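You operate a simulated robot arm through the tools that you are given. There is no shell and no other tool.

Carry out the task below with a simulated robot arm. There is one attempt and no reset: what you move stays moved.

JOB
The screen names a heater that lost its plug: switch it off, plug it in, switch on, reset.
Fine: the plug moves only with its switch off; the screen ends on READY.

The check looks at the end state, three seconds after you hand in, the way a careful person would. Anything else that was tipped, shoved, dropped, spilled or broken makes it a failure.

ROBOT AND FRAMES
A 6-joint arm with a two-finger gripper, fixed in place. Base frame: the origin is on the floor under the middle of its stand, x ahead of it, y to its left, z up. Readings come in m, degrees, newtons and seconds.
With the tool pointing down near the work surface it reaches from about 0.48 to 0.5 m from the base axis. Its first joint turns from -66.0 to 66.0 degrees. Payload 2.45 kg.
The tool frame sits at the grasp point between the pads (the TCP): z along the fingers, y along the line on which they close. The tips reach 0.03 m beyond it. The gripper opens to 0.106 m; its body begins 0.079 m behind the TCP.
Orientation is that of the tool frame in the base frame, as a unit quaternion [w, x, y, z]. With the fingers straight down and closing along the base's y, the tool's x points along the base's -x, its y along +y and its z along -z.

CONTROLS
- The arm moves only by the tool servo_tool. Its argument "steps" is text: rows parted by semicolons, each of 7 numbers parted by spaces: the shift along the tool's x, y, z in m, then the turn, a rotation vector about the tool's x, y, z in rad, then the closure, from 0 (fully open) to 1 (shut). In form: dx dy dz rx ry rz claw; .... A call has 1 to 20 rows; each row shifts and turns the commanded pose from where the row before left it, along the tool's axes as they then stand. A row lasts 0.2 s, in which the tool goes at most 0.05 m and 8.6 degrees; a call with a longer step from one row to the next is refused whole, and so is a gripper value outside its range. A pose out of reach is approached as far as the arm can. The call stops where the force on the tool passes 40 N (or 10 N more than at its start, if that is more) or the arm is blocked; 0.2 s more then pass. The fingers move at their own pace (about 0.153 m/s each) and stop on an object; they squeeze with about 30 N. The grip force told is the motor's: it shows also when the fingers shut on nothing. Time passes only in rows, and 0.2 s behind the last, so rows that do not move let the fingers close. It gives the time, the measured TCP pose, the force on the tool (base axes), the opening and the grip force at its end, in the units of the frame above (readings bear some noise), with the torque about the TCP (base axes, N m) and any sound that the robot's microphone picked up.
- Cameras (640 x 400 px; columns grow to the right, rows downward): "scene" is fixed at [0.0801, 0.4451, 1.4022]; the picture's right is [-0.40, -0.92, 0.00], its down [-0.55, 0.24, -0.80] and it looks along [0.73, -0.32, -0.60] (base axes); focal length 355 px, centre (320, 200). "wrist" rides on the gripper at [0.076, -0.002, -0.106] in the tool frame; the picture's right is [0.02, 1.00, 0.00], its down [-0.78, 0.02, -0.62] and it looks along [-0.62, 0.01, 0.78] (tool axes); focal length 247 px, centre (320, 200). There is no depth. A picture from a camera that has moved, and an enlarged one, comes with that camera's place and axes in the base frame and with its lens.
- snapshot(camera): a new picture of that camera. It takes no simulated time.
- enlarge(camera, box): a new picture of the part [left, top, right, bottom] of that camera's present view, enlarged. It takes no simulated time.
- hand_in(): hands the job in; it is judged then, once.

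Nothing tells you positions but the pictures and the camera data. Unless the task says otherwise, let go and move clear before handing in.

The tools are called as a command line: name --argument value ..., lists and objects as JSON in quotes. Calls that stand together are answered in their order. servo_tool: Moves the arm, as the interface text tells. Its arguments: {"type":"object","properties":{"steps":{"type":"string"}},"required":["steps"]} The other tools are called the same way: snapshot (camera) takes a picture; enlarge (camera, box) takes an enlarged picture of a part of a camera's view; hand_in () hands the job in.

At the start:

```text
t: 0.0
tcp_pos: [0.429, -0.018, 1.1475]
orientation: [0.0, 0.001, 1.0, 0.0]
wrist_force: [-0.8, 0.7, 0.0]
wrist_torque: [0.02, 0.01, 0.03]
finger_gap: 0.106
finger_force: 0.0
```

scene: 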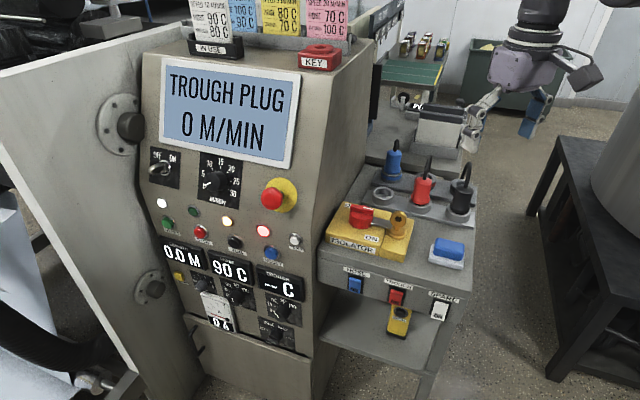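
wrist: 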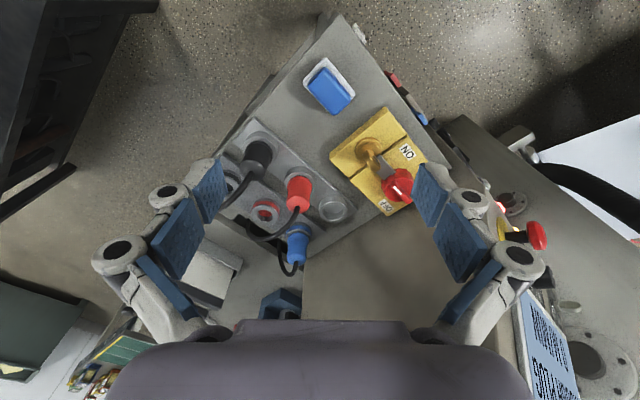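

The screen reads "TROUGH PLUG / 0 M/MIN", and a small console to the right carries three plugs (blue, red, black) with rocker switches on its front. I'll look closer before moving.

enlarge --camera "scene" --box '[310, 130, 490, 242]'

enlarge --camera "scene" --box '[310, 230, 490, 342]'

enlarge --camera "scene" --box '[140, 130, 320, 242]'

enlarge --camera "scene" --box '[140, 230, 320, 342]'

enlarge --camera "wrist" --box '[200, 100, 360, 200]'

enlarge --camera "wrist" --box '[200, 180, 360, 280]'

```text
3.56 times, centred on (400, 186) of scene
camera zoom: at [0.0801, 0.4451, 1.4022], right [-0.4, -0.92, 0.0], down [-0.55, 0.24, -0.8], along [0.73, -0.32, -0.6], focal length 1261 px, centre (36, 250)
```

zoom: 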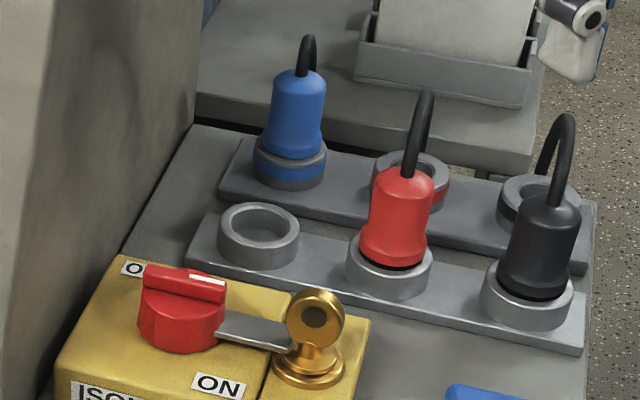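

```text
3.56 times, centred on (400, 286) of scene
camera zoom: at [0.0801, 0.4451, 1.4022], right [-0.4, -0.92, 0.0], down [-0.55, 0.24, -0.8], along [0.73, -0.32, -0.6], focal length 1261 px, centre (36, -106)
```

zoom: 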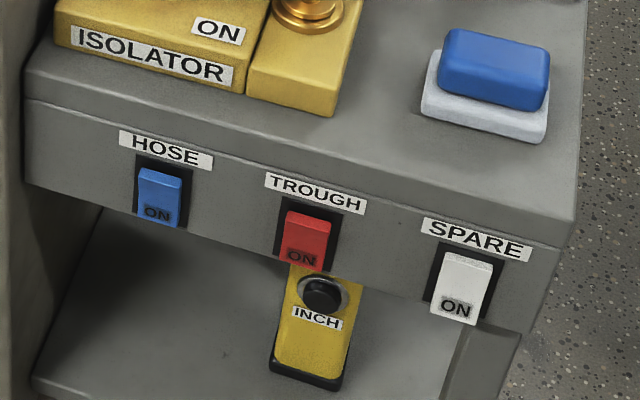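

```text
3.56 times, centred on (230, 186) of scene
camera zoom: at [0.0801, 0.4451, 1.4022], right [-0.4, -0.92, 0.0], down [-0.55, 0.24, -0.8], along [0.73, -0.32, -0.6], focal length 1261 px, centre (640, 250)
```

zoom: 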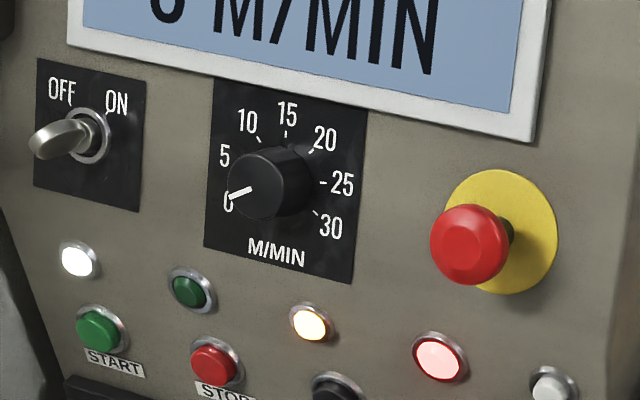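

```text
3.56 times, centred on (230, 286) of scene
camera zoom: at [0.0801, 0.4451, 1.4022], right [-0.4, -0.92, 0.0], down [-0.55, 0.24, -0.8], along [0.73, -0.32, -0.6], focal length 1261 px, centre (640, -106)
```

zoom: 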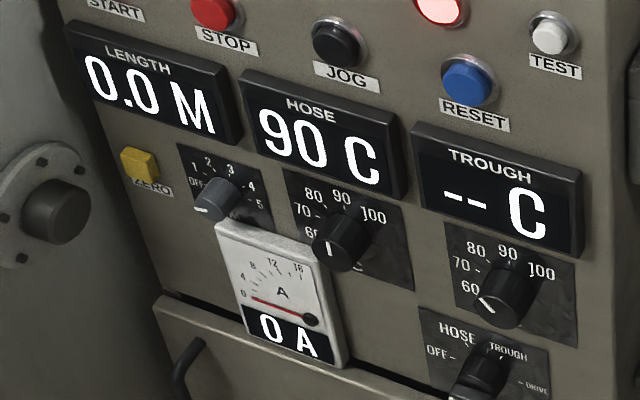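

```text
4.00 times, centred on (280, 150) of wrist
camera zoom: at [0.3534, -0.0198, 1.2545], right [-0.02, 1.0, 0.0], down [0.78, 0.02, 0.62], along [0.62, 0.01, -0.78], focal length 988 px, centre (480, 400)
```

zoom: 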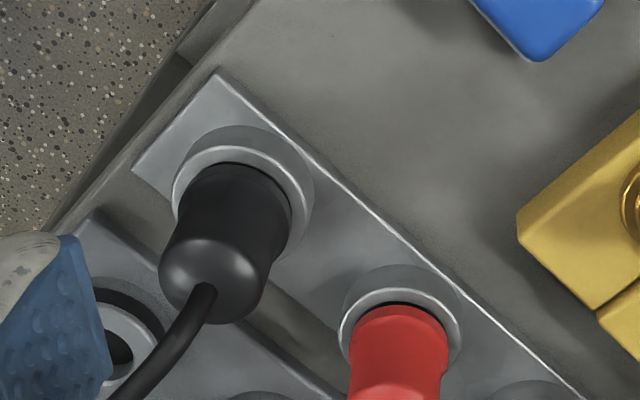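

```text
4.00 times, centred on (280, 230) of wrist
camera zoom: at [0.3534, -0.0198, 1.2545], right [-0.02, 1.0, 0.0], down [0.78, 0.02, 0.62], along [0.62, 0.01, -0.78], focal length 988 px, centre (480, 80)
```

zoom: 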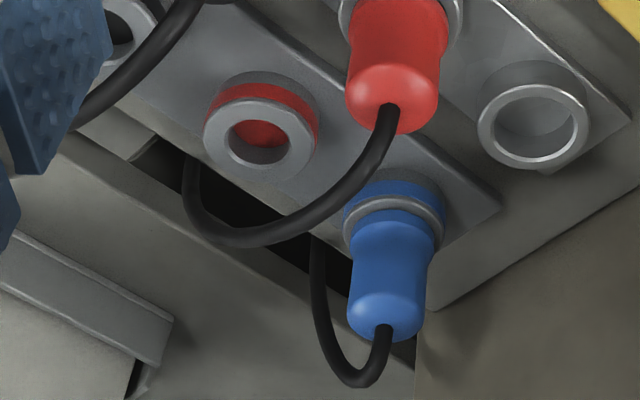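

The trough (red) plug sits in a grey park ring in the front row, at about (0.60, -0.045), and the empty red-collared socket is behind it at about (0.684, -0.125, 0.89). The console appears turned about 45°, so I'll turn the tool to match it and look again.

servo_tool --steps "0 0 0 0 0 0.131 0; 0 0 0 0 0 0.131 0; 0 0 0 0 0 0.131 0; 0 0 0 0 0 0.131 0; 0 0 0 0 0 0.131 0; 0 0 0 0 0 0.13 0; 0 0 0 0 0 0 0"

snapshot --camera "wrist"

snapshot --camera "scene"

```text
t: 1.6
tcp_pos: [0.4291, -0.0186, 1.1484]
orientation: [0.0, 0.383, 0.924, 0.0]
wrist_force: [-0.1, 0.1, -0.1]
wrist_torque: [0.0, 0.02, -0.02]
finger_gap: 0.1063
finger_force: 0.0
```

```text
taken
camera wrist: at [0.375, 0.0348, 1.2549], right [0.69, 0.72, 0.0], down [0.56, -0.54, 0.62], along [0.45, -0.43, -0.78], focal length 247 px, centre (320, 200)
```

wrist: 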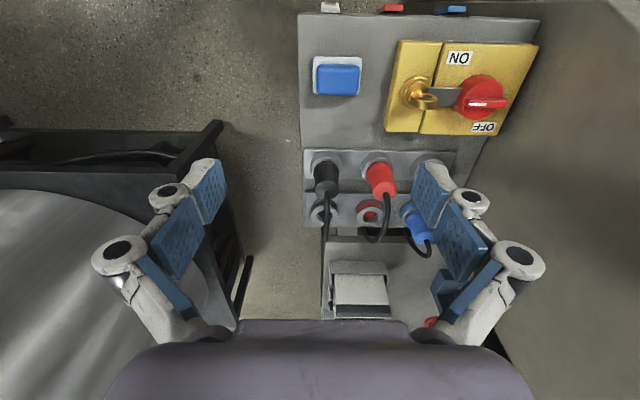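

```text
taken
```

scene: 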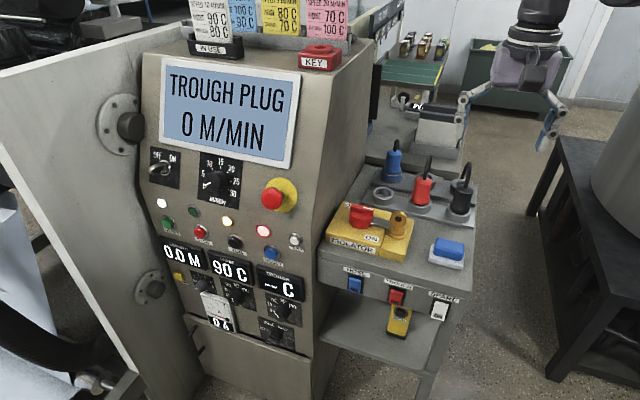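

The view now lines up with the console. I'll enlarge the plugs, the sockets and the switch edge to measure them.

enlarge --camera "wrist" --box '[290, 130, 450, 230]'

enlarge --camera "wrist" --box '[290, 0, 546, 160]'

enlarge --camera "scene" --box '[340, 260, 460, 335]'

enlarge --camera "scene" --box '[370, 140, 490, 215]'

enlarge --camera "scene" --box '[230, 210, 310, 260]'

```text
4.00 times, centred on (370, 180) of wrist
camera zoom: at [0.375, 0.0348, 1.2549], right [0.69, 0.72, 0.0], down [0.56, -0.54, 0.62], along [0.45, -0.43, -0.78], focal length 988 px, centre (120, 280)
```

zoom: 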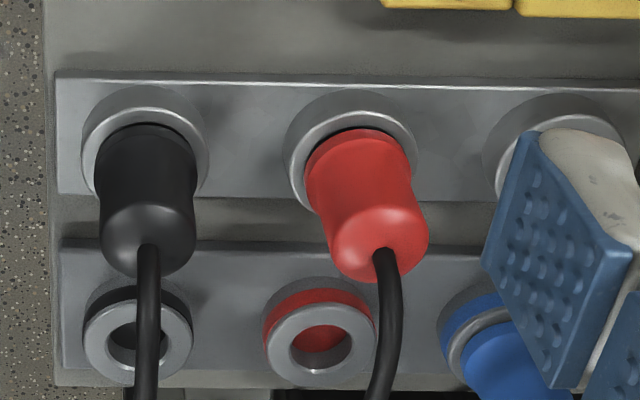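

```text
2.50 times, centred on (418, 80) of wrist
camera zoom: at [0.375, 0.0348, 1.2549], right [0.69, 0.72, 0.0], down [0.56, -0.54, 0.62], along [0.45, -0.43, -0.78], focal length 617 px, centre (75, 500)
```

zoom: 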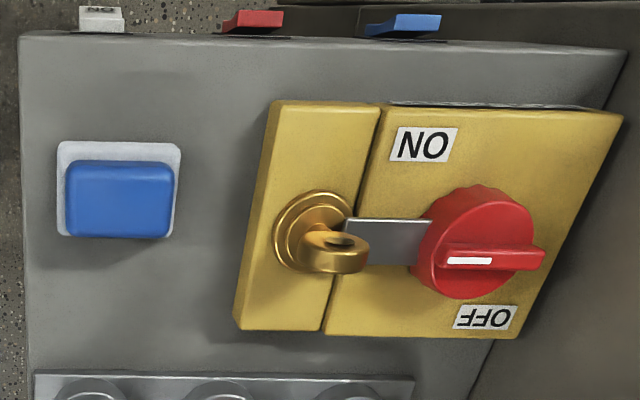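

```text
5.33 times, centred on (400, 298) of scene
camera zoom: at [0.0801, 0.4451, 1.4022], right [-0.4, -0.92, 0.0], down [-0.55, 0.24, -0.8], along [0.73, -0.32, -0.6], focal length 1892 px, centre (-107, -320)
```

zoom: 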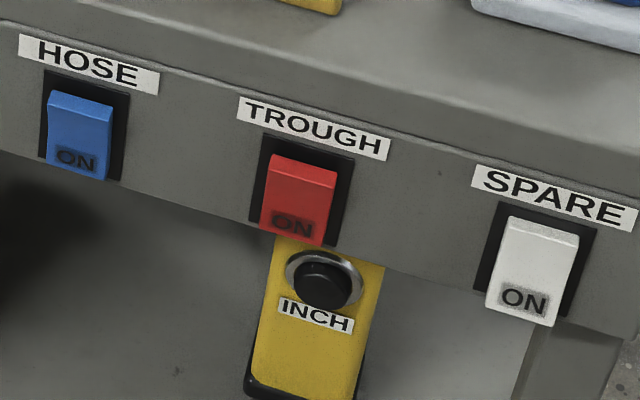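

```text
5.33 times, centred on (430, 178) of scene
camera zoom: at [0.0801, 0.4451, 1.4022], right [-0.4, -0.92, 0.0], down [-0.55, 0.24, -0.8], along [0.73, -0.32, -0.6], focal length 1892 px, centre (-267, 320)
```

zoom: 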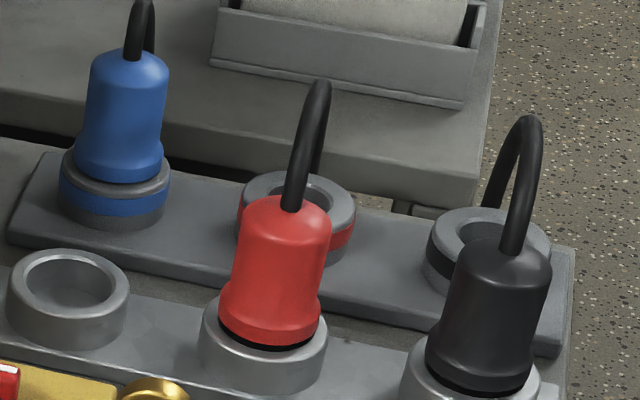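

```text
8.00 times, centred on (270, 235) of scene
camera zoom: at [0.0801, 0.4451, 1.4022], right [-0.4, -0.92, 0.0], down [-0.55, 0.24, -0.8], along [0.73, -0.32, -0.6], focal length 2838 px, centre (720, -80)
```

zoom: 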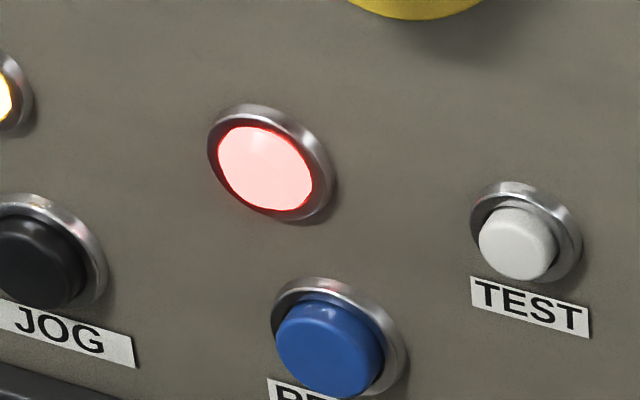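

The red socket rim works out at about (0.677, -0.120, 0.892) and the park ring at about (0.606, -0.048, 0.883). The TROUGH rocker is on the console's front face near (0.453, 0.106, 0.80). Next I'll move in front of that face to look at the rockers.

servo_tool --steps "0.0278 0.0175 0.01 0 0 0 0; 0.0278 0.0175 0.01 0 0 0 0; 0.0278 0.0175 0.01 0 0 0 0; 0.0278 0.0175 0.01 0 -0.13 0 0; 0.0278 0.0175 0.01 0 -0.13 0 0; 0.0278 0.0175 0.01 0 -0.13 0 0; 0 0 0 0 -0.13 0 0; 0 0 0 0 0 0 0"

snapshot --camera "wrist"

snapshot --camera "scene"

```text
t: 3.4
tcp_pos: [0.3899, 0.1727, 1.0771]
orientation: [0.238, 0.37, 0.892, -0.099]
wrist_force: [-0.1, 0.2, 0.6]
wrist_torque: [-0.02, 0.0, 0.01]
finger_gap: 0.1058
finger_force: 0.1
```

```text
taken
camera wrist: at [0.3045, 0.2549, 1.1324], right [0.69, 0.72, -0.01], down [0.27, -0.25, 0.93], along [0.67, -0.65, -0.37], focal length 247 px, centre (320, 200)
```

wrist: 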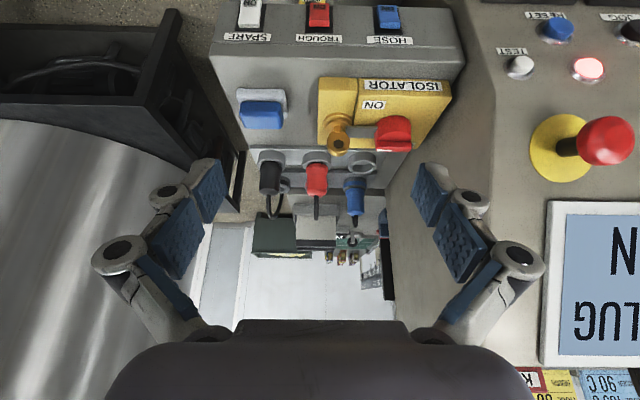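

```text
taken
```

scene: 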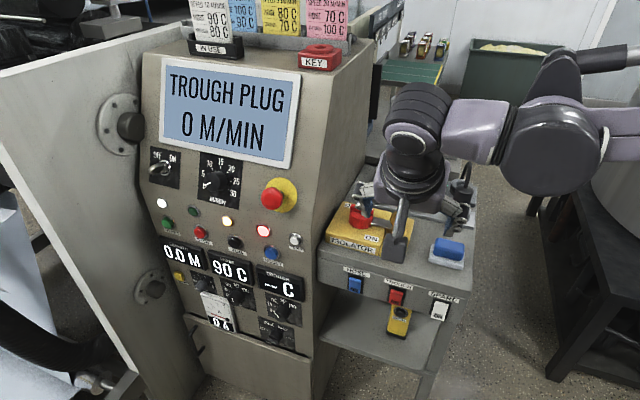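

The switches and the main panel are both visible now, upside down in the wrist view. I'll zoom in on the rockers and the RESET area.

enlarge --camera "wrist" --box '[210, 0, 434, 140]'

enlarge --camera "wrist" --box '[480, 0, 640, 100]'

enlarge --camera "wrist" --box '[230, 130, 406, 240]'

```text
2.86 times, centred on (322, 70) of wrist
camera zoom: at [0.3045, 0.2549, 1.1324], right [0.69, 0.72, -0.01], down [0.27, -0.25, 0.93], along [0.67, -0.65, -0.37], focal length 706 px, centre (314, 571)
```

zoom: 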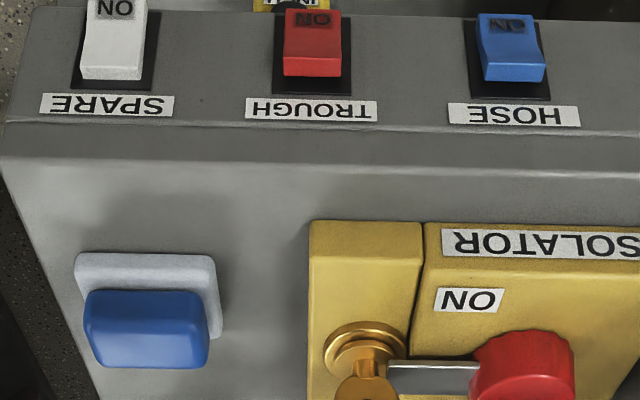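

```text
4.00 times, centred on (560, 50) of wrist
camera zoom: at [0.3045, 0.2549, 1.1324], right [0.69, 0.72, -0.01], down [0.27, -0.25, 0.93], along [0.67, -0.65, -0.37], focal length 988 px, centre (-640, 800)
```

zoom: 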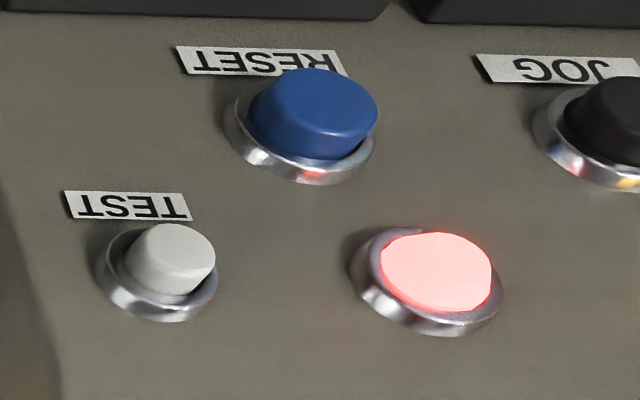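

```text
3.64 times, centred on (318, 185) of wrist
camera zoom: at [0.3045, 0.2549, 1.1324], right [0.69, 0.72, -0.01], down [0.27, -0.25, 0.93], along [0.67, -0.65, -0.37], focal length 898 px, centre (327, 254)
```

zoom: 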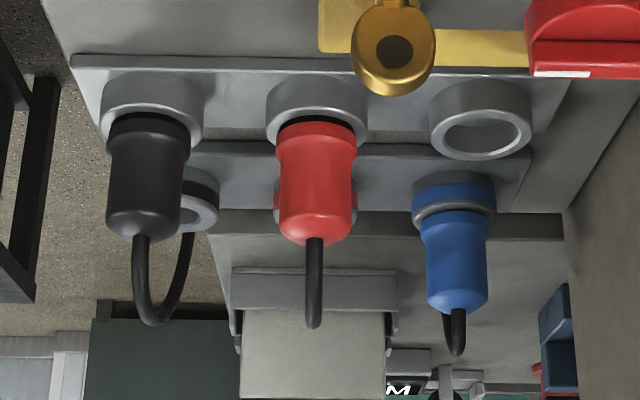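

The white SPARE rocker stands the opposite way to the red and blue ones, so TROUGH is ON with its top edge sticking out. I'll close the fingers, tilt further and come down in front of the red rocker.

servo_tool --steps "0 0 0 0 -0.117 0 0.5; 0 0 0 0 -0.117 0 1; 0 0 0 0 -0.116 0 1; 0.0329 0 0.0277 0 0 0 1; 0.0329 0 0.0277 0 0 0 1; 0.0329 0 0.0277 0 0 0 1; 0.0329 0 0.0277 0 0 0 1; 0 0 0 0 0 0 1"

snapshot --camera "wrist"

snapshot --camera "scene"

```text
t: 5.2
tcp_pos: [0.3888, 0.1719, 0.9072]
orientation: [0.389, 0.347, 0.838, -0.161]
wrist_force: [0.1, 0.1, -0.2]
wrist_torque: [0.0, 0.01, -0.01]
finger_gap: 0.0001
finger_force: 28.7
```

```text
taken
camera wrist: at [0.2953, 0.2616, 0.9173], right [0.7, 0.72, -0.02], down [0.03, -0.01, 1.0], along [0.72, -0.7, -0.03], focal length 247 px, centre (320, 200)
```

wrist: 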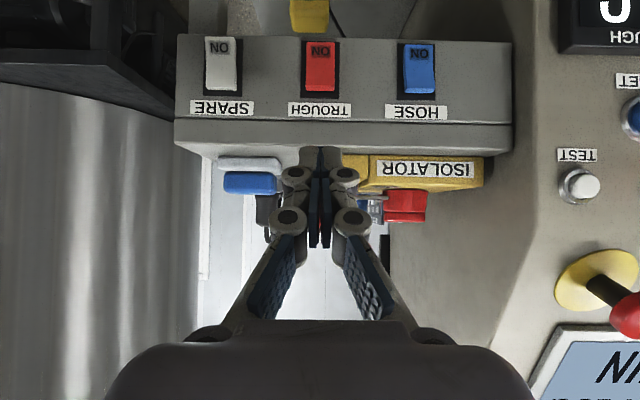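

```text
taken
```

scene: 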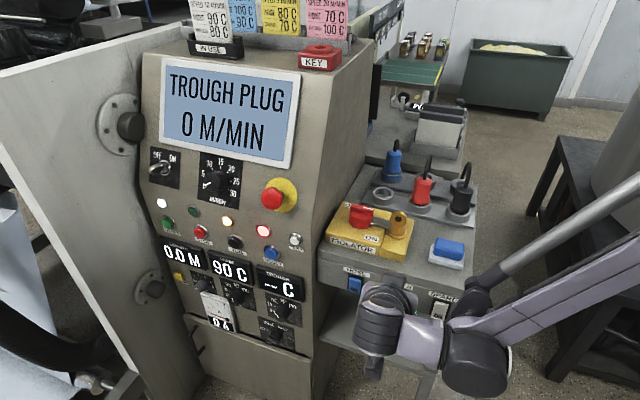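

The fingertips line up with the TROUGH rocker along the face, and the rocker spans about z 0.767 to 0.813. I'll lower to its upper half and move most of the way in.

servo_tool --steps "0.0216 0 0.0183 0 0 0 1; 0.0216 0 0.0183 0 0 0 1; 0.0216 0 0.0183 0 0 0 1; -0.0129 0 0.0153 0 0 0 1; -0.0129 0 0.0153 0 0 0 1; 0 0 0 0 0 0 1"

snapshot --camera "wrist"

enlarge --camera "wrist" --box '[240, 80, 400, 180]'

snapshot --camera "scene"

```text
t: 6.6
tcp_pos: [0.4184, 0.1442, 0.8218]
orientation: [0.389, 0.348, 0.838, -0.162]
wrist_force: [-0.5, 0.7, -0.4]
wrist_torque: [0.01, 0.01, 0.01]
finger_gap: 0.0001
finger_force: 28.4
```

```text
taken
camera wrist: at [0.326, 0.2345, 0.8329], right [0.7, 0.72, -0.02], down [0.03, -0.01, 1.0], along [0.72, -0.7, -0.03], focal length 247 px, centre (320, 200)
```

wrist: 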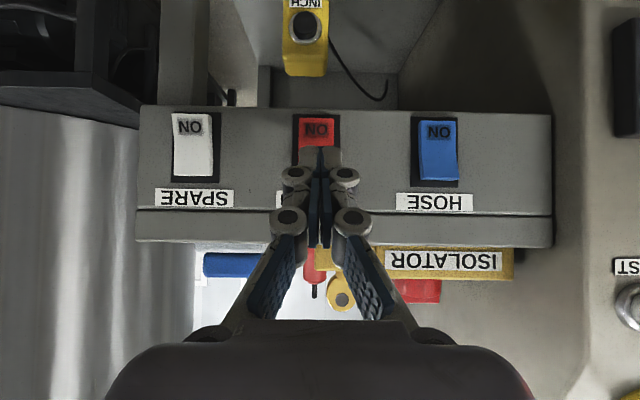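

```text
4.00 times, centred on (320, 130) of wrist
camera zoom: at [0.326, 0.2345, 0.8329], right [0.7, 0.72, -0.02], down [0.03, -0.01, 1.0], along [0.72, -0.7, -0.03], focal length 988 px, centre (320, 480)
```

zoom: 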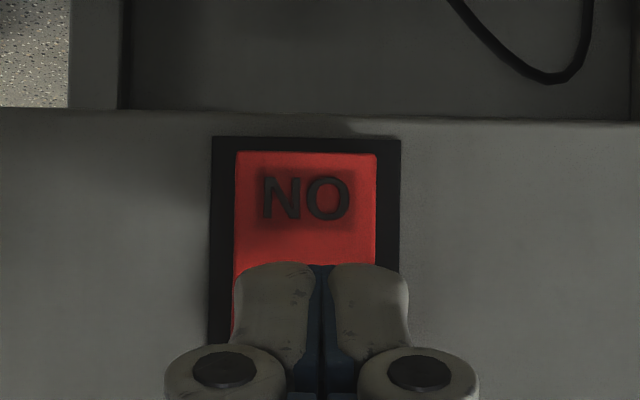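

```text
taken
```

scene: 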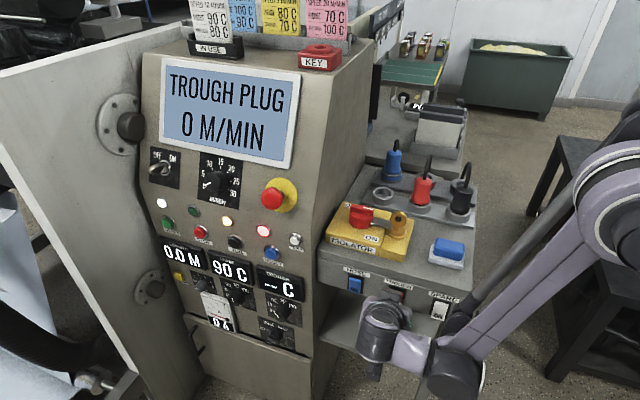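

The tips sit just in front of the upper half of the rocker. I'll drop 4 mm and press forward in small steps.

servo_tool --steps "0.0031 0 0.0026 0 0 0 1; -0.0032 0 0.0038 0 0 0 1; -0.0032 0 0.0038 0 0 0 1; -0.0032 0 0.0038 0 0 0 1; -0.0032 0 0.0038 0 0 0 1"

enlarge --camera "wrist" --box '[140, 80, 460, 280]'

```text
t: 7.8
tcp_pos: [0.4335, 0.1303, 0.8187]
orientation: [0.389, 0.349, 0.837, -0.164]
wrist_force: [-1.9, 1.4, -0.4]
wrist_torque: [-0.03, 0.01, -0.04]
finger_gap: 0.0061
finger_force: 28.2
out of reach, approached as far as the arm can: row 1
```

```text
2.00 times, centred on (300, 180) of wrist
camera zoom: at [0.3408, 0.2208, 0.8304], right [0.7, 0.72, -0.02], down [0.03, -0.01, 1.0], along [0.72, -0.7, -0.03], focal length 494 px, centre (360, 240)
```

zoom: 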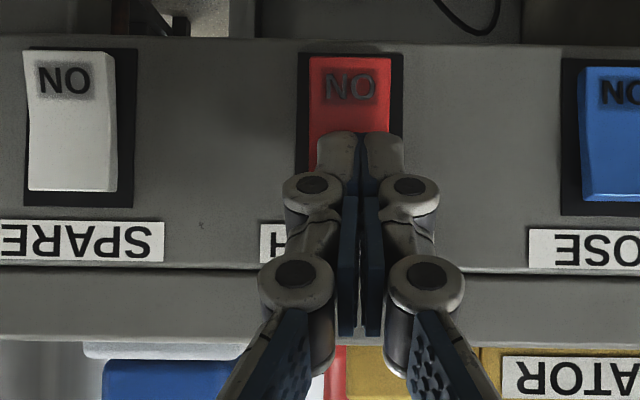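

Contact has begun at about 2 N. I'll keep pressing in small steps.

servo_tool --steps "-0.0026 0 0.003 0 0 0 1; -0.0026 0 0.003 0 0 0 1; -0.0026 0 0.003 0 0 0 1"

enlarge --camera "wrist" --box '[140, 80, 460, 280]'

```text
t: 8.3
tcp_pos: [0.4343, 0.1297, 0.8186]
orientation: [0.387, 0.346, 0.839, -0.161]
wrist_force: [-8.9, 5.9, 6.2]
wrist_torque: [-0.07, -0.02, -0.05]
finger_gap: 0.0061
finger_force: 28.5
stopped in row 2: the force on the tool passed its limit at 47 N (the readings are from after the stop); the commanded pose is now the measured one
```

```text
2.00 times, centred on (300, 180) of wrist
camera zoom: at [0.3403, 0.2201, 0.8306], right [0.69, 0.72, -0.02], down [0.04, -0.01, 1.0], along [0.72, -0.69, -0.03], focal length 494 px, centre (360, 240)
```

zoom: 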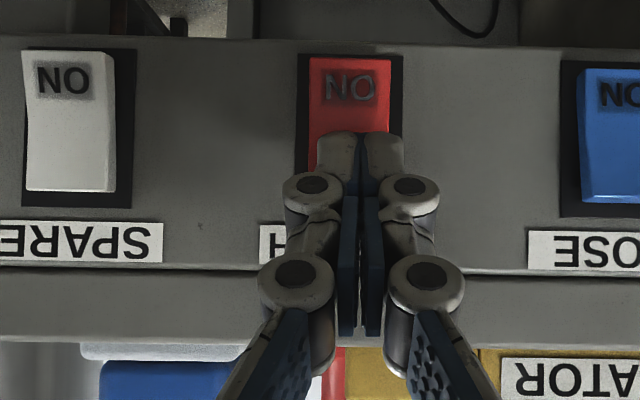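

The force limit stopped the move. I'll back off to see whether the rocker has flipped.

servo_tool --steps "0.0129 0 -0.0153 0 0 0 1; 0.0129 0 -0.0153 0 0 0 1; 0 0 0 0 0 0 1"

enlarge --camera "wrist" --box '[140, 80, 460, 280]'

snapshot --camera "scene"

enlarge --camera "scene" --box '[340, 260, 460, 335]'

```text
t: 9.1
tcp_pos: [0.4078, 0.1606, 0.8189]
orientation: [0.388, 0.345, 0.84, -0.161]
wrist_force: [-0.5, 0.3, 0.4]
wrist_torque: [0.02, 0.02, -0.01]
finger_gap: 0.0
finger_force: 28.0
```

```text
2.00 times, centred on (300, 180) of wrist
camera zoom: at [0.3138, 0.2495, 0.8314], right [0.69, 0.72, -0.02], down [0.04, -0.01, 1.0], along [0.72, -0.69, -0.03], focal length 494 px, centre (360, 240)
```

zoom: 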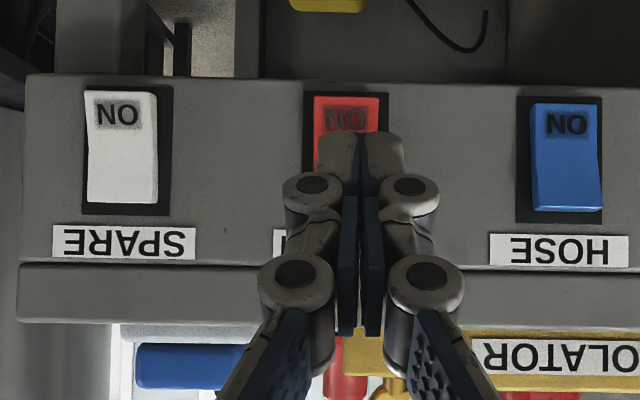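

```text
taken
```

scene: 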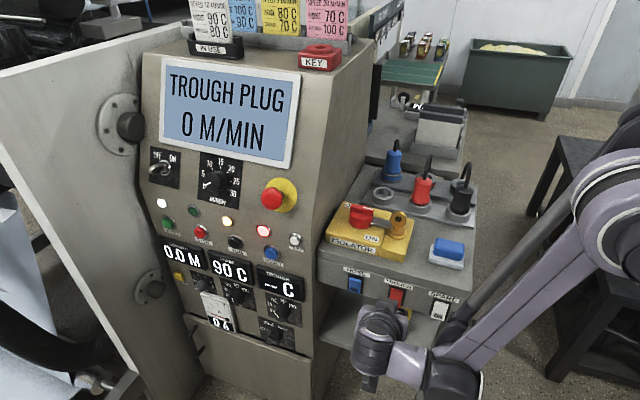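

```text
5.33 times, centred on (400, 298) of scene
camera zoom: at [0.0801, 0.4451, 1.4022], right [-0.4, -0.92, 0.0], down [-0.55, 0.24, -0.8], along [0.73, -0.32, -0.6], focal length 1892 px, centre (-107, -320)
```

zoom: 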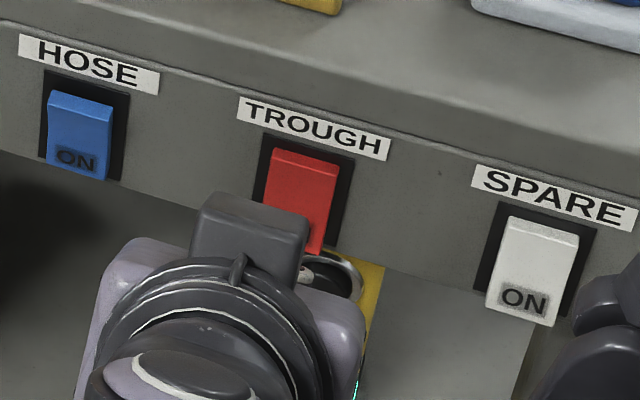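

The red "ON" marking now looks more like the white OFF rocker. I'll rise for an unobstructed view to confirm.

servo_tool --steps "-0.0216 0 -0.0183 0 0 0 1; -0.0216 0 -0.0183 0 0 0 1; -0.0216 0 -0.0183 0 0 0 1; 0 0 0 0 0 0 1"

enlarge --camera "wrist" --box '[190, 20, 446, 180]'

enlarge --camera "scene" --box '[340, 260, 460, 335]'

snapshot --camera "scene"

```text
t: 10.1
tcp_pos: [0.4057, 0.1574, 0.9038]
orientation: [0.388, 0.345, 0.839, -0.161]
wrist_force: [0.7, -1.0, 0.0]
wrist_torque: [0.01, 0.02, -0.01]
finger_gap: 0.0001
finger_force: 28.5
```

```text
2.50 times, centred on (318, 100) of wrist
camera zoom: at [0.3136, 0.2471, 0.9154], right [0.69, 0.72, -0.02], down [0.04, -0.01, 1.0], along [0.72, -0.69, -0.03], focal length 617 px, centre (325, 450)
```

zoom: 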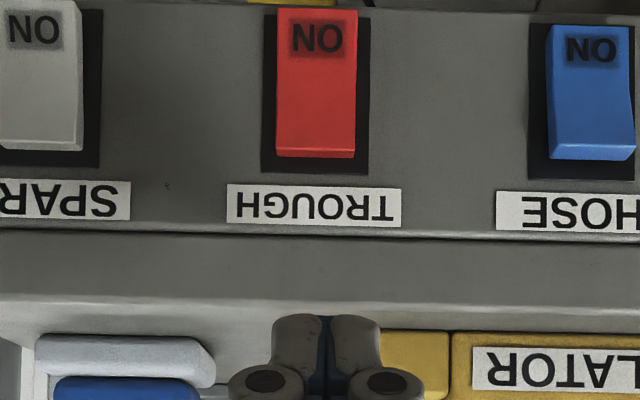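

```text
5.33 times, centred on (400, 298) of scene
camera zoom: at [0.0801, 0.4451, 1.4022], right [-0.4, -0.92, 0.0], down [-0.55, 0.24, -0.8], along [0.73, -0.32, -0.6], focal length 1892 px, centre (-107, -320)
```

zoom: 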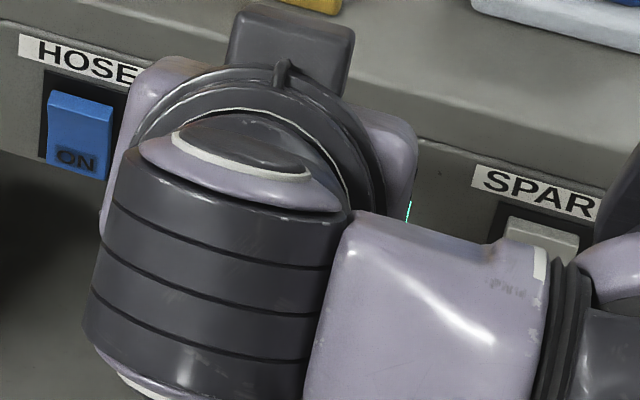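

```text
taken
```

scene: 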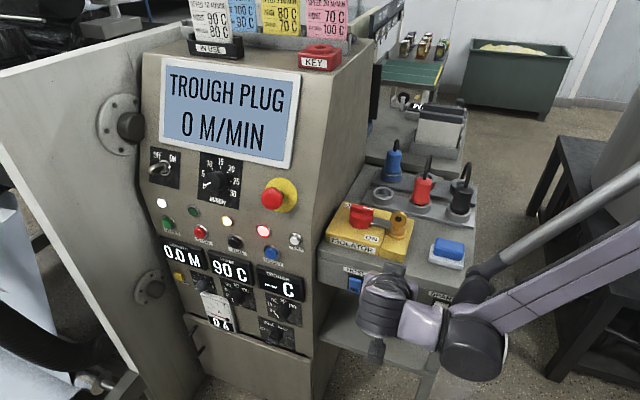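

The TROUGH rocker's bottom end now protrudes like SPARE's, so it is OFF. Next I'll rise, bring the tool upright and move over the red plug to check reach.

servo_tool --steps "-0.0306 0 -0.0258 0 0 0 1; -0.0306 0 -0.0258 0 0 0 1; -0.0306 0 -0.0258 0 0 0 1; -0.0306 0 -0.0258 0 0 0 1; -0.0306 0 -0.0258 0 0 0 1; 0 0 0 0 0.145 0 1; 0 0 0 0 0.145 0 0.3; 0 0 0 0 0.145 0 0.3; 0 0 0 0 0.145 0 0.3; 0 0 0 0 0.145 0 0.3; 0 0 0 0 0.145 0 0.3; 0 0 0 0 0 0 0.3"

```text
t: 12.7
tcp_pos: [0.4066, 0.1576, 1.105]
orientation: [-0.004, 0.381, 0.925, 0.0]
wrist_force: [0.6, 0.0, 0.1]
wrist_torque: [-0.02, -0.02, 0.01]
finger_gap: 0.0742
finger_force: 0.1
```

The tool is upright at z 1.105 with the gap at 0.074 m. I'll move straight back over the red plug.

servo_tool --steps "-0.041 -0.0006 0 0 0 0 0.3; -0.041 -0.0006 0 0 0 0 0.3; -0.041 -0.0006 0 0 0 0 0.3; -0.041 -0.0006 0 0 0 0 0.3; -0.041 -0.0006 0 0 0 0 0.3; -0.041 -0.0006 0 0 0 0 0.3; -0.04 -0.0006 0 0 0 0 0.3; 0 0 0 0 0 0 0.3"

snapshot --camera "wrist"

snapshot --camera "scene"

```text
t: 14.5
tcp_pos: [0.6067, -0.0483, 1.1027]
orientation: [-0.002, 0.38, 0.925, 0.0]
wrist_force: [-0.1, -0.5, 0.1]
wrist_torque: [0.03, -0.03, 0.01]
finger_gap: 0.0741
finger_force: 0.1
```

```text
taken
camera wrist: at [0.553, 0.0038, 1.2107], right [0.69, 0.73, 0.0], down [0.57, -0.54, 0.62], along [0.45, -0.43, -0.79], focal length 247 px, centre (320, 200)
```

wrist: 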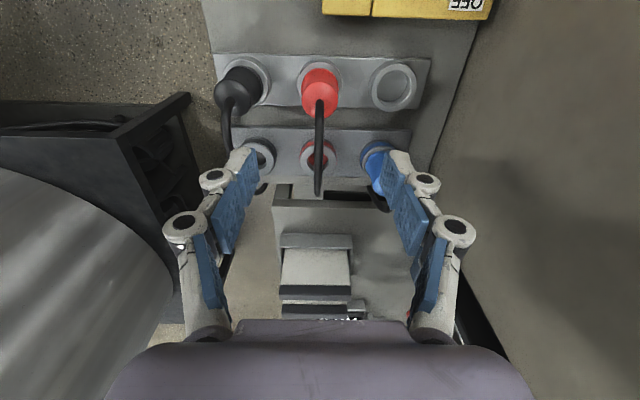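

```text
taken
```

scene: 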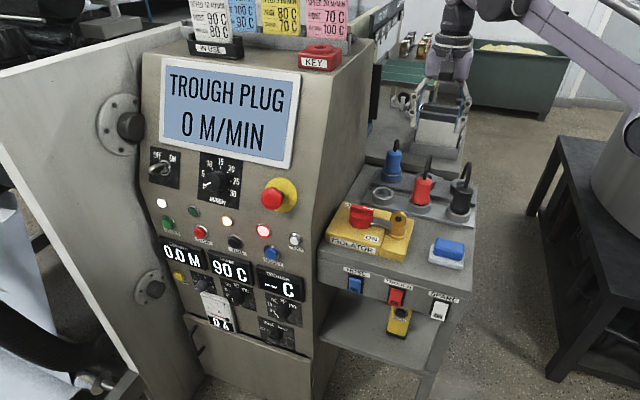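

The upright pose was reached above the plug. I'll zoom in on the plug, the socket and the now-unblocked switch.

enlarge --camera "wrist" --box '[210, 40, 434, 180]'

enlarge --camera "scene" --box '[340, 260, 460, 335]'

enlarge --camera "scene" --box '[370, 60, 490, 215]'

```text
2.86 times, centred on (322, 110) of wrist
camera zoom: at [0.553, 0.0038, 1.2107], right [0.69, 0.73, 0.0], down [0.57, -0.54, 0.62], along [0.45, -0.43, -0.79], focal length 706 px, centre (314, 457)
```

zoom: 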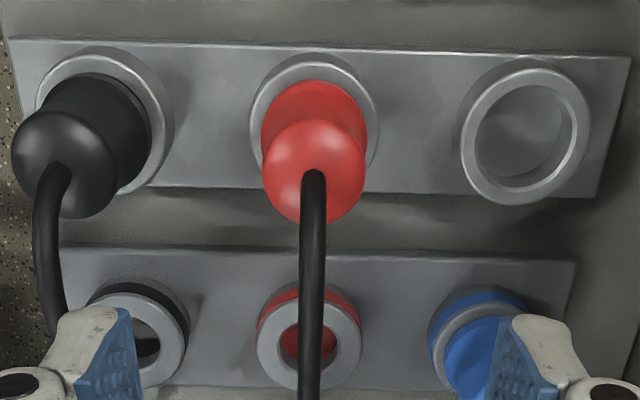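

```text
5.33 times, centred on (400, 298) of scene
camera zoom: at [0.0802, 0.4451, 1.4022], right [-0.4, -0.92, 0.0], down [-0.55, 0.24, -0.8], along [0.73, -0.32, -0.6], focal length 1892 px, centre (-107, -320)
```

zoom: 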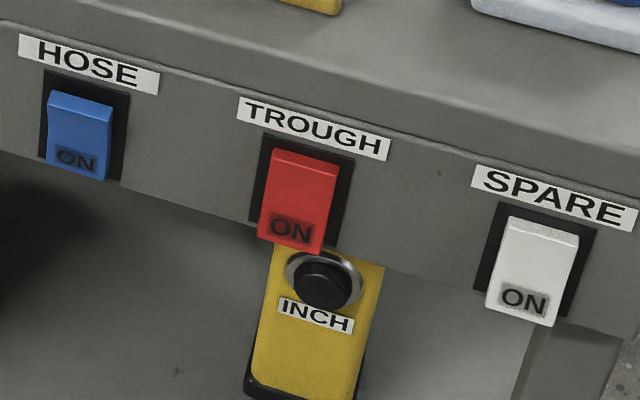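

```text
2.58 times, centred on (430, 138) of scene
camera zoom: at [0.0802, 0.4451, 1.4022], right [-0.4, -0.92, 0.0], down [-0.55, 0.24, -0.8], along [0.73, -0.32, -0.6], focal length 915 px, centre (36, 361)
```

zoom: 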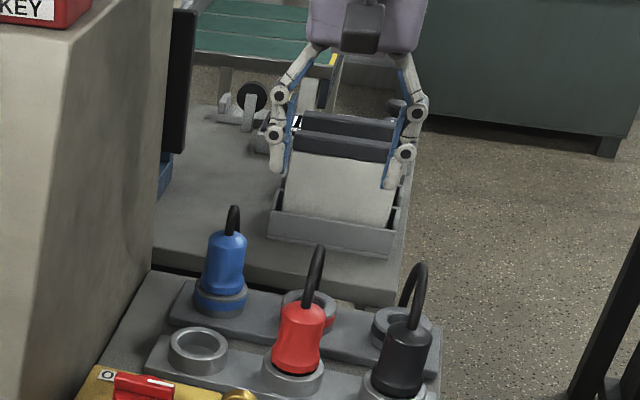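

The scene view confirms TROUGH is off. Before gripping, I'll test reach above the socket with a narrower gap, staying above the cords.

servo_tool --steps "-0.035 0 0.01 0 0 0 0.415; -0.035 0 0.01 0 0 0 0.415; -0.031 0 0.01 0 0 0 0.415; 0 0 0 0 0 0 0.415"

snapshot --camera "wrist"

snapshot --camera "scene"

```text
t: 15.5
tcp_pos: [0.6358, -0.1068, 1.0598]
orientation: [-0.001, 0.38, 0.925, 0.0]
wrist_force: [0.2, 0.5, -1.4]
wrist_torque: [-0.02, 0.02, -0.01]
finger_gap: 0.0619
finger_force: 0.1
out of reach, approached as far as the arm can: row 1, 2, 3
```

```text
taken
camera wrist: at [0.5814, -0.0552, 1.1687], right [0.69, 0.73, 0.0], down [0.57, -0.54, 0.62], along [0.45, -0.43, -0.79], focal length 247 px, centre (320, 200)
```

wrist: 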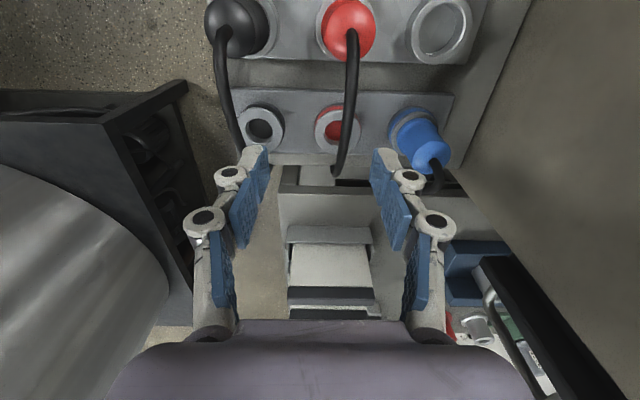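

```text
taken
```

scene: 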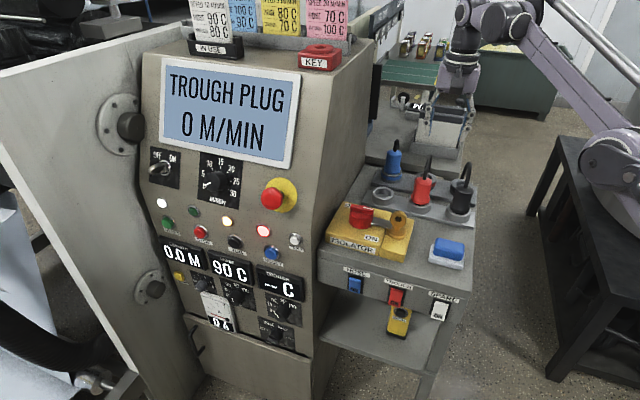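

Straight down falls short of the socket: it stops at radius 0.645 m and the socket is at 0.688 m. I'll test a tilt about the closing axis, which keeps the pads flat on the plug and gains reach.

servo_tool --steps "0 0 0 0 -0.13 0 0.415; 0 0 0 0 -0.13 0 0.415; 0 0 0 0 -0.13 0 0.415; 0 0 0 0 -0.13 0 0.415; 0 0 0 0 0 0 0.415"

snapshot --camera "wrist"

```text
t: 16.7
tcp_pos: [0.6369, -0.1052, 1.0612]
orientation: [0.237, 0.368, 0.894, -0.099]
wrist_force: [-0.2, 0.2, -0.9]
wrist_torque: [-0.01, -0.02, -0.01]
finger_gap: 0.0622
finger_force: 0.0
```

```text
taken
camera wrist: at [0.5517, -0.0233, 1.1174], right [0.69, 0.72, -0.01], down [0.28, -0.25, 0.93], along [0.67, -0.64, -0.37], focal length 247 px, centre (320, 200)
```

wrist: 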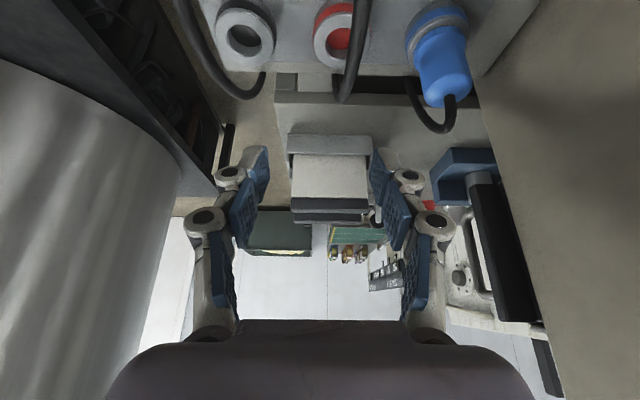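

With about 30° of tilt I'll retry the position over the socket.

servo_tool --steps "-0.0169 0.009 0.0097 0 0 0 0.415; -0.0169 0.009 0.0097 0 0 0 0.415; 0 0 0 0 0 0 0.415"

snapshot --camera "scene"

```text
t: 17.5
tcp_pos: [0.6788, -0.1195, 1.0626]
orientation: [0.235, 0.368, 0.894, -0.098]
wrist_force: [-0.8, 0.2, 0.6]
wrist_torque: [-0.02, 0.0, 0.02]
finger_gap: 0.0621
finger_force: 0.0
```

```text
taken
```

scene: 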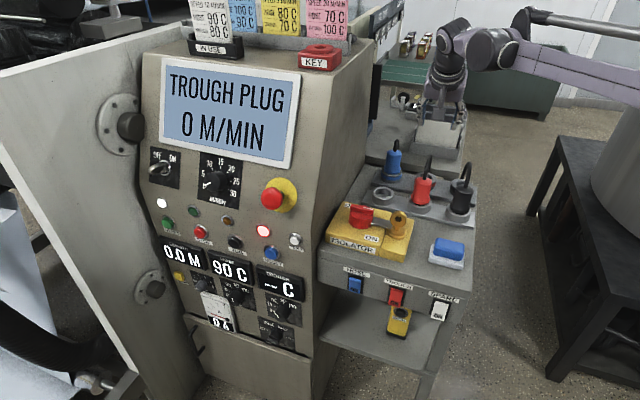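

The 30° tilt reaches above the socket. I'll push further outward at this height, where it's clear, to find the limit and judge whether a lower pose will also reach.

servo_tool --steps "-0.0174 0 0.0099 0 0 0 0.415; -0.0174 0 0.0099 0 0 0 0.415; -0.0174 0 0.0099 0 0 0 0.415; -0.0174 0 0.0099 0 0 0 0.415; 0 0 0 0 0 0 0.415"

```text
t: 18.7
tcp_pos: [0.7286, -0.1679, 1.0607]
orientation: [0.235, 0.367, 0.894, -0.097]
wrist_force: [0.1, 0.3, -0.8]
wrist_torque: [-0.01, 0.02, 0.02]
finger_gap: 0.0617
finger_force: 0.0
out of reach, approached as far as the arm can: row 4
```

At about 30° tilt the limit is radius ~0.75 m at z 1.06. From the limits found so far, I estimate that about 38° of tilt turned roughly 17° toward radial will reach the socket at working height. I'll return above the plug and take that orientation.

servo_tool --steps "0.0373 -0.0005 -0.0211 0 0 0 0.415; 0.0373 -0.0005 -0.0211 0 0 0 0.415; 0.0373 -0.0005 -0.0211 0 0 0 0.415; 0.0373 -0.0005 -0.0211 0 0 0 0.415; 0 0 0 -0.0501 0 -0.0886 0.415; 0 0 0 -0.0501 0 -0.0886 0.415; 0 0 0 -0.0501 0 -0.0886 0.415; 0 0 0 0 -0.074 0 0.415; 0 0 0 0 -0.074 0 0.415; 0 0 0 0 0 0 0.415"

snapshot --camera "wrist"

snapshot --camera "scene"

```text
t: 20.9
tcp_pos: [0.6049, -0.0479, 1.0589]
orientation: [0.317, 0.222, 0.919, -0.078]
wrist_force: [0.1, -0.3, 0.3]
wrist_torque: [0.01, -0.03, 0.02]
finger_gap: 0.0621
finger_force: 0.1
```

```text
taken
camera wrist: at [0.4925, 0.0068, 1.0978], right [0.44, 0.9, -0.02], down [0.22, -0.09, 0.97], along [0.87, -0.43, -0.23], focal length 247 px, centre (320, 200)
```

wrist: 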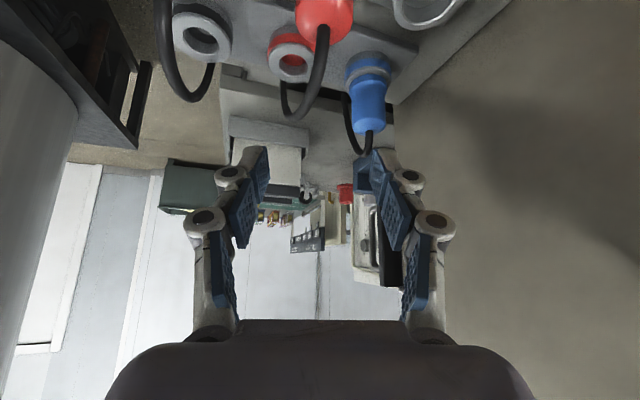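

```text
taken
```

scene: 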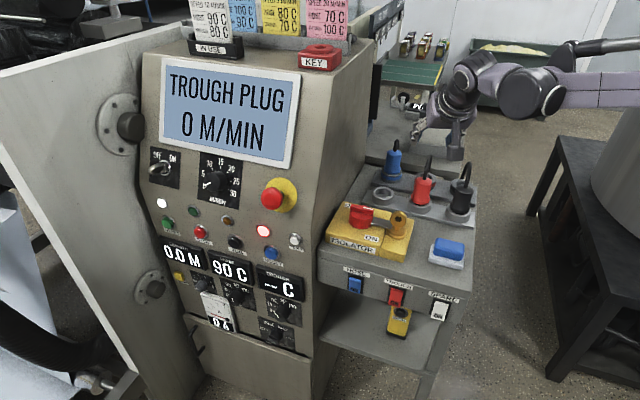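

The tool is now tilted 38° and turned toward radial, directly above the plug. I'll descend partway with the narrow gap and check that the fingers straddle it.

servo_tool --steps "0.0192 0 0.026 0 0 0 0.415; 0.0192 0 0.026 0 0 0 0.415; 0.0096 0 0.013 0 0 0 0.415; 0 0 0 0 0 0 0.415"

snapshot --camera "wrist"

enlarge --camera "scene" --box '[340, 80, 500, 230]'

```text
t: 21.9
tcp_pos: [0.606, -0.0507, 0.9792]
orientation: [0.316, 0.222, 0.919, -0.077]
wrist_force: [0.1, -0.6, 0.8]
wrist_torque: [0.0, 0.04, 0.02]
finger_gap: 0.0619
finger_force: 0.0
```

```text
taken
camera wrist: at [0.4939, 0.0046, 1.0175], right [0.44, 0.9, -0.02], down [0.22, -0.09, 0.97], along [0.87, -0.43, -0.23], focal length 247 px, centre (320, 200)
```

wrist: 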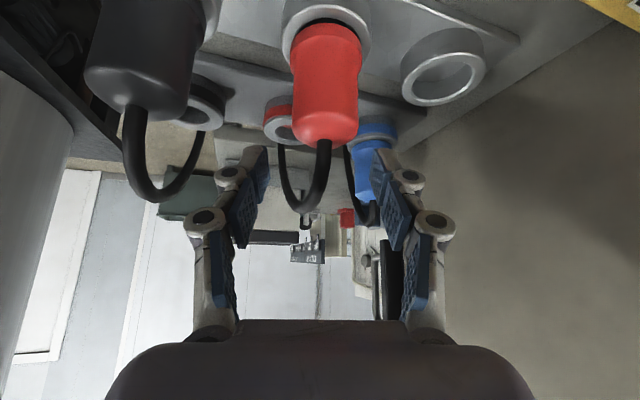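

```text
2.67 times, centred on (420, 155) of scene
camera zoom: at [0.0801, 0.4451, 1.4022], right [-0.4, -0.92, 0.0], down [-0.55, 0.24, -0.8], along [0.73, -0.32, -0.6], focal length 946 px, centre (53, 320)
```

zoom: 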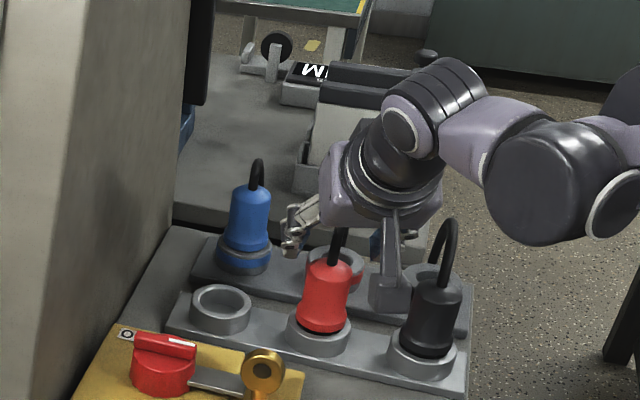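

The fingers straddle the plug and it is centred, with the cord running away between them. I'll descend to z≈0.93 and close.

servo_tool --steps "0.0151 0 0.0193 0 0 0 0.415; 0.0151 0 0.0193 0 0 0 0.415; 0 0 0 0 0 0 0.415"

snapshot --camera "wrist"

enlarge --camera "scene" --box '[340, 80, 500, 230]'

```text
t: 22.7
tcp_pos: [0.6058, -0.0517, 0.9297]
orientation: [0.316, 0.223, 0.919, -0.078]
wrist_force: [0.1, 0.3, 0.7]
wrist_torque: [0.02, -0.03, -0.04]
finger_gap: 0.0619
finger_force: 0.0
```

```text
taken
camera wrist: at [0.4939, 0.004, 0.9681], right [0.44, 0.9, -0.02], down [0.22, -0.09, 0.97], along [0.87, -0.43, -0.23], focal length 247 px, centre (320, 200)
```

wrist: 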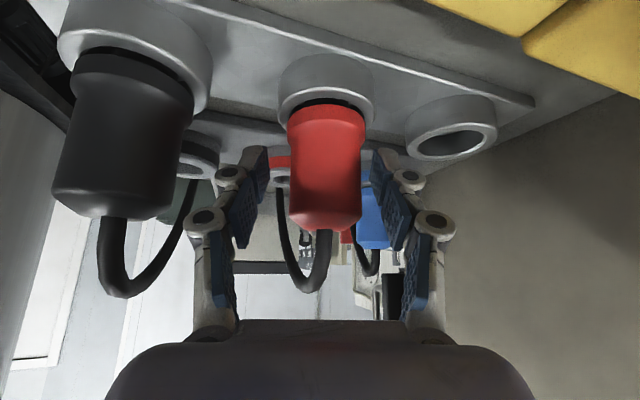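

```text
2.67 times, centred on (420, 155) of scene
camera zoom: at [0.0801, 0.4451, 1.4022], right [-0.4, -0.92, 0.0], down [-0.55, 0.24, -0.8], along [0.73, -0.32, -0.6], focal length 946 px, centre (53, 320)
```

zoom: 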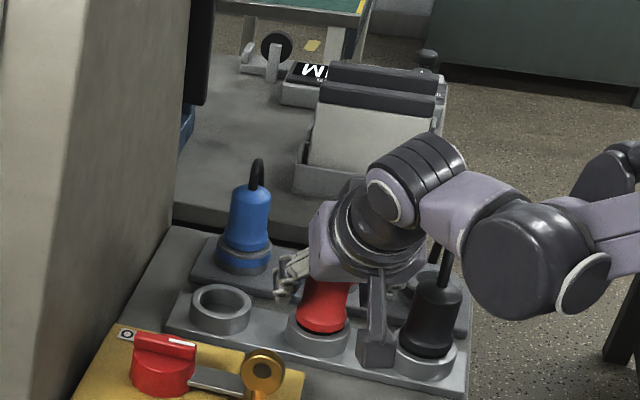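

The plug is well placed between the pads. Closing the grip now.

servo_tool --steps "0 0 0 0 0 0 0.6; 0 0 0 0 0 0 1; 0 0 0 0 0 0 1; 0 0 0 0 0 0 1"

snapshot --camera "wrist"

```text
t: 23.7
tcp_pos: [0.6059, -0.0498, 0.931]
orientation: [0.318, 0.222, 0.919, -0.077]
wrist_force: [3.5, -2.0, 24.5]
wrist_torque: [-0.16, -0.35, 0.02]
finger_gap: 0.0361
finger_force: 30.0
```

```text
taken
camera wrist: at [0.4943, 0.0037, 0.969], right [0.44, 0.9, -0.02], down [0.21, -0.09, 0.97], along [0.87, -0.43, -0.23], focal length 247 px, centre (320, 200)
```

wrist: 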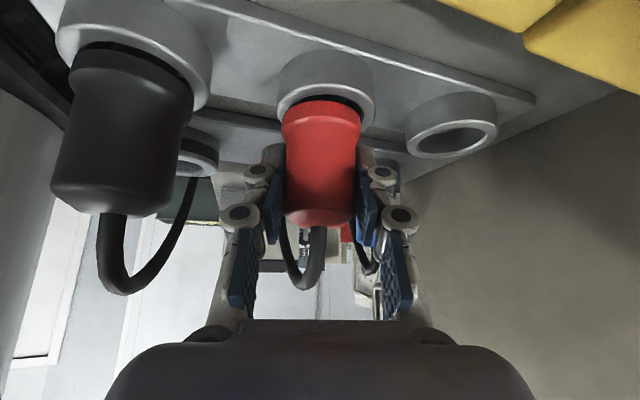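

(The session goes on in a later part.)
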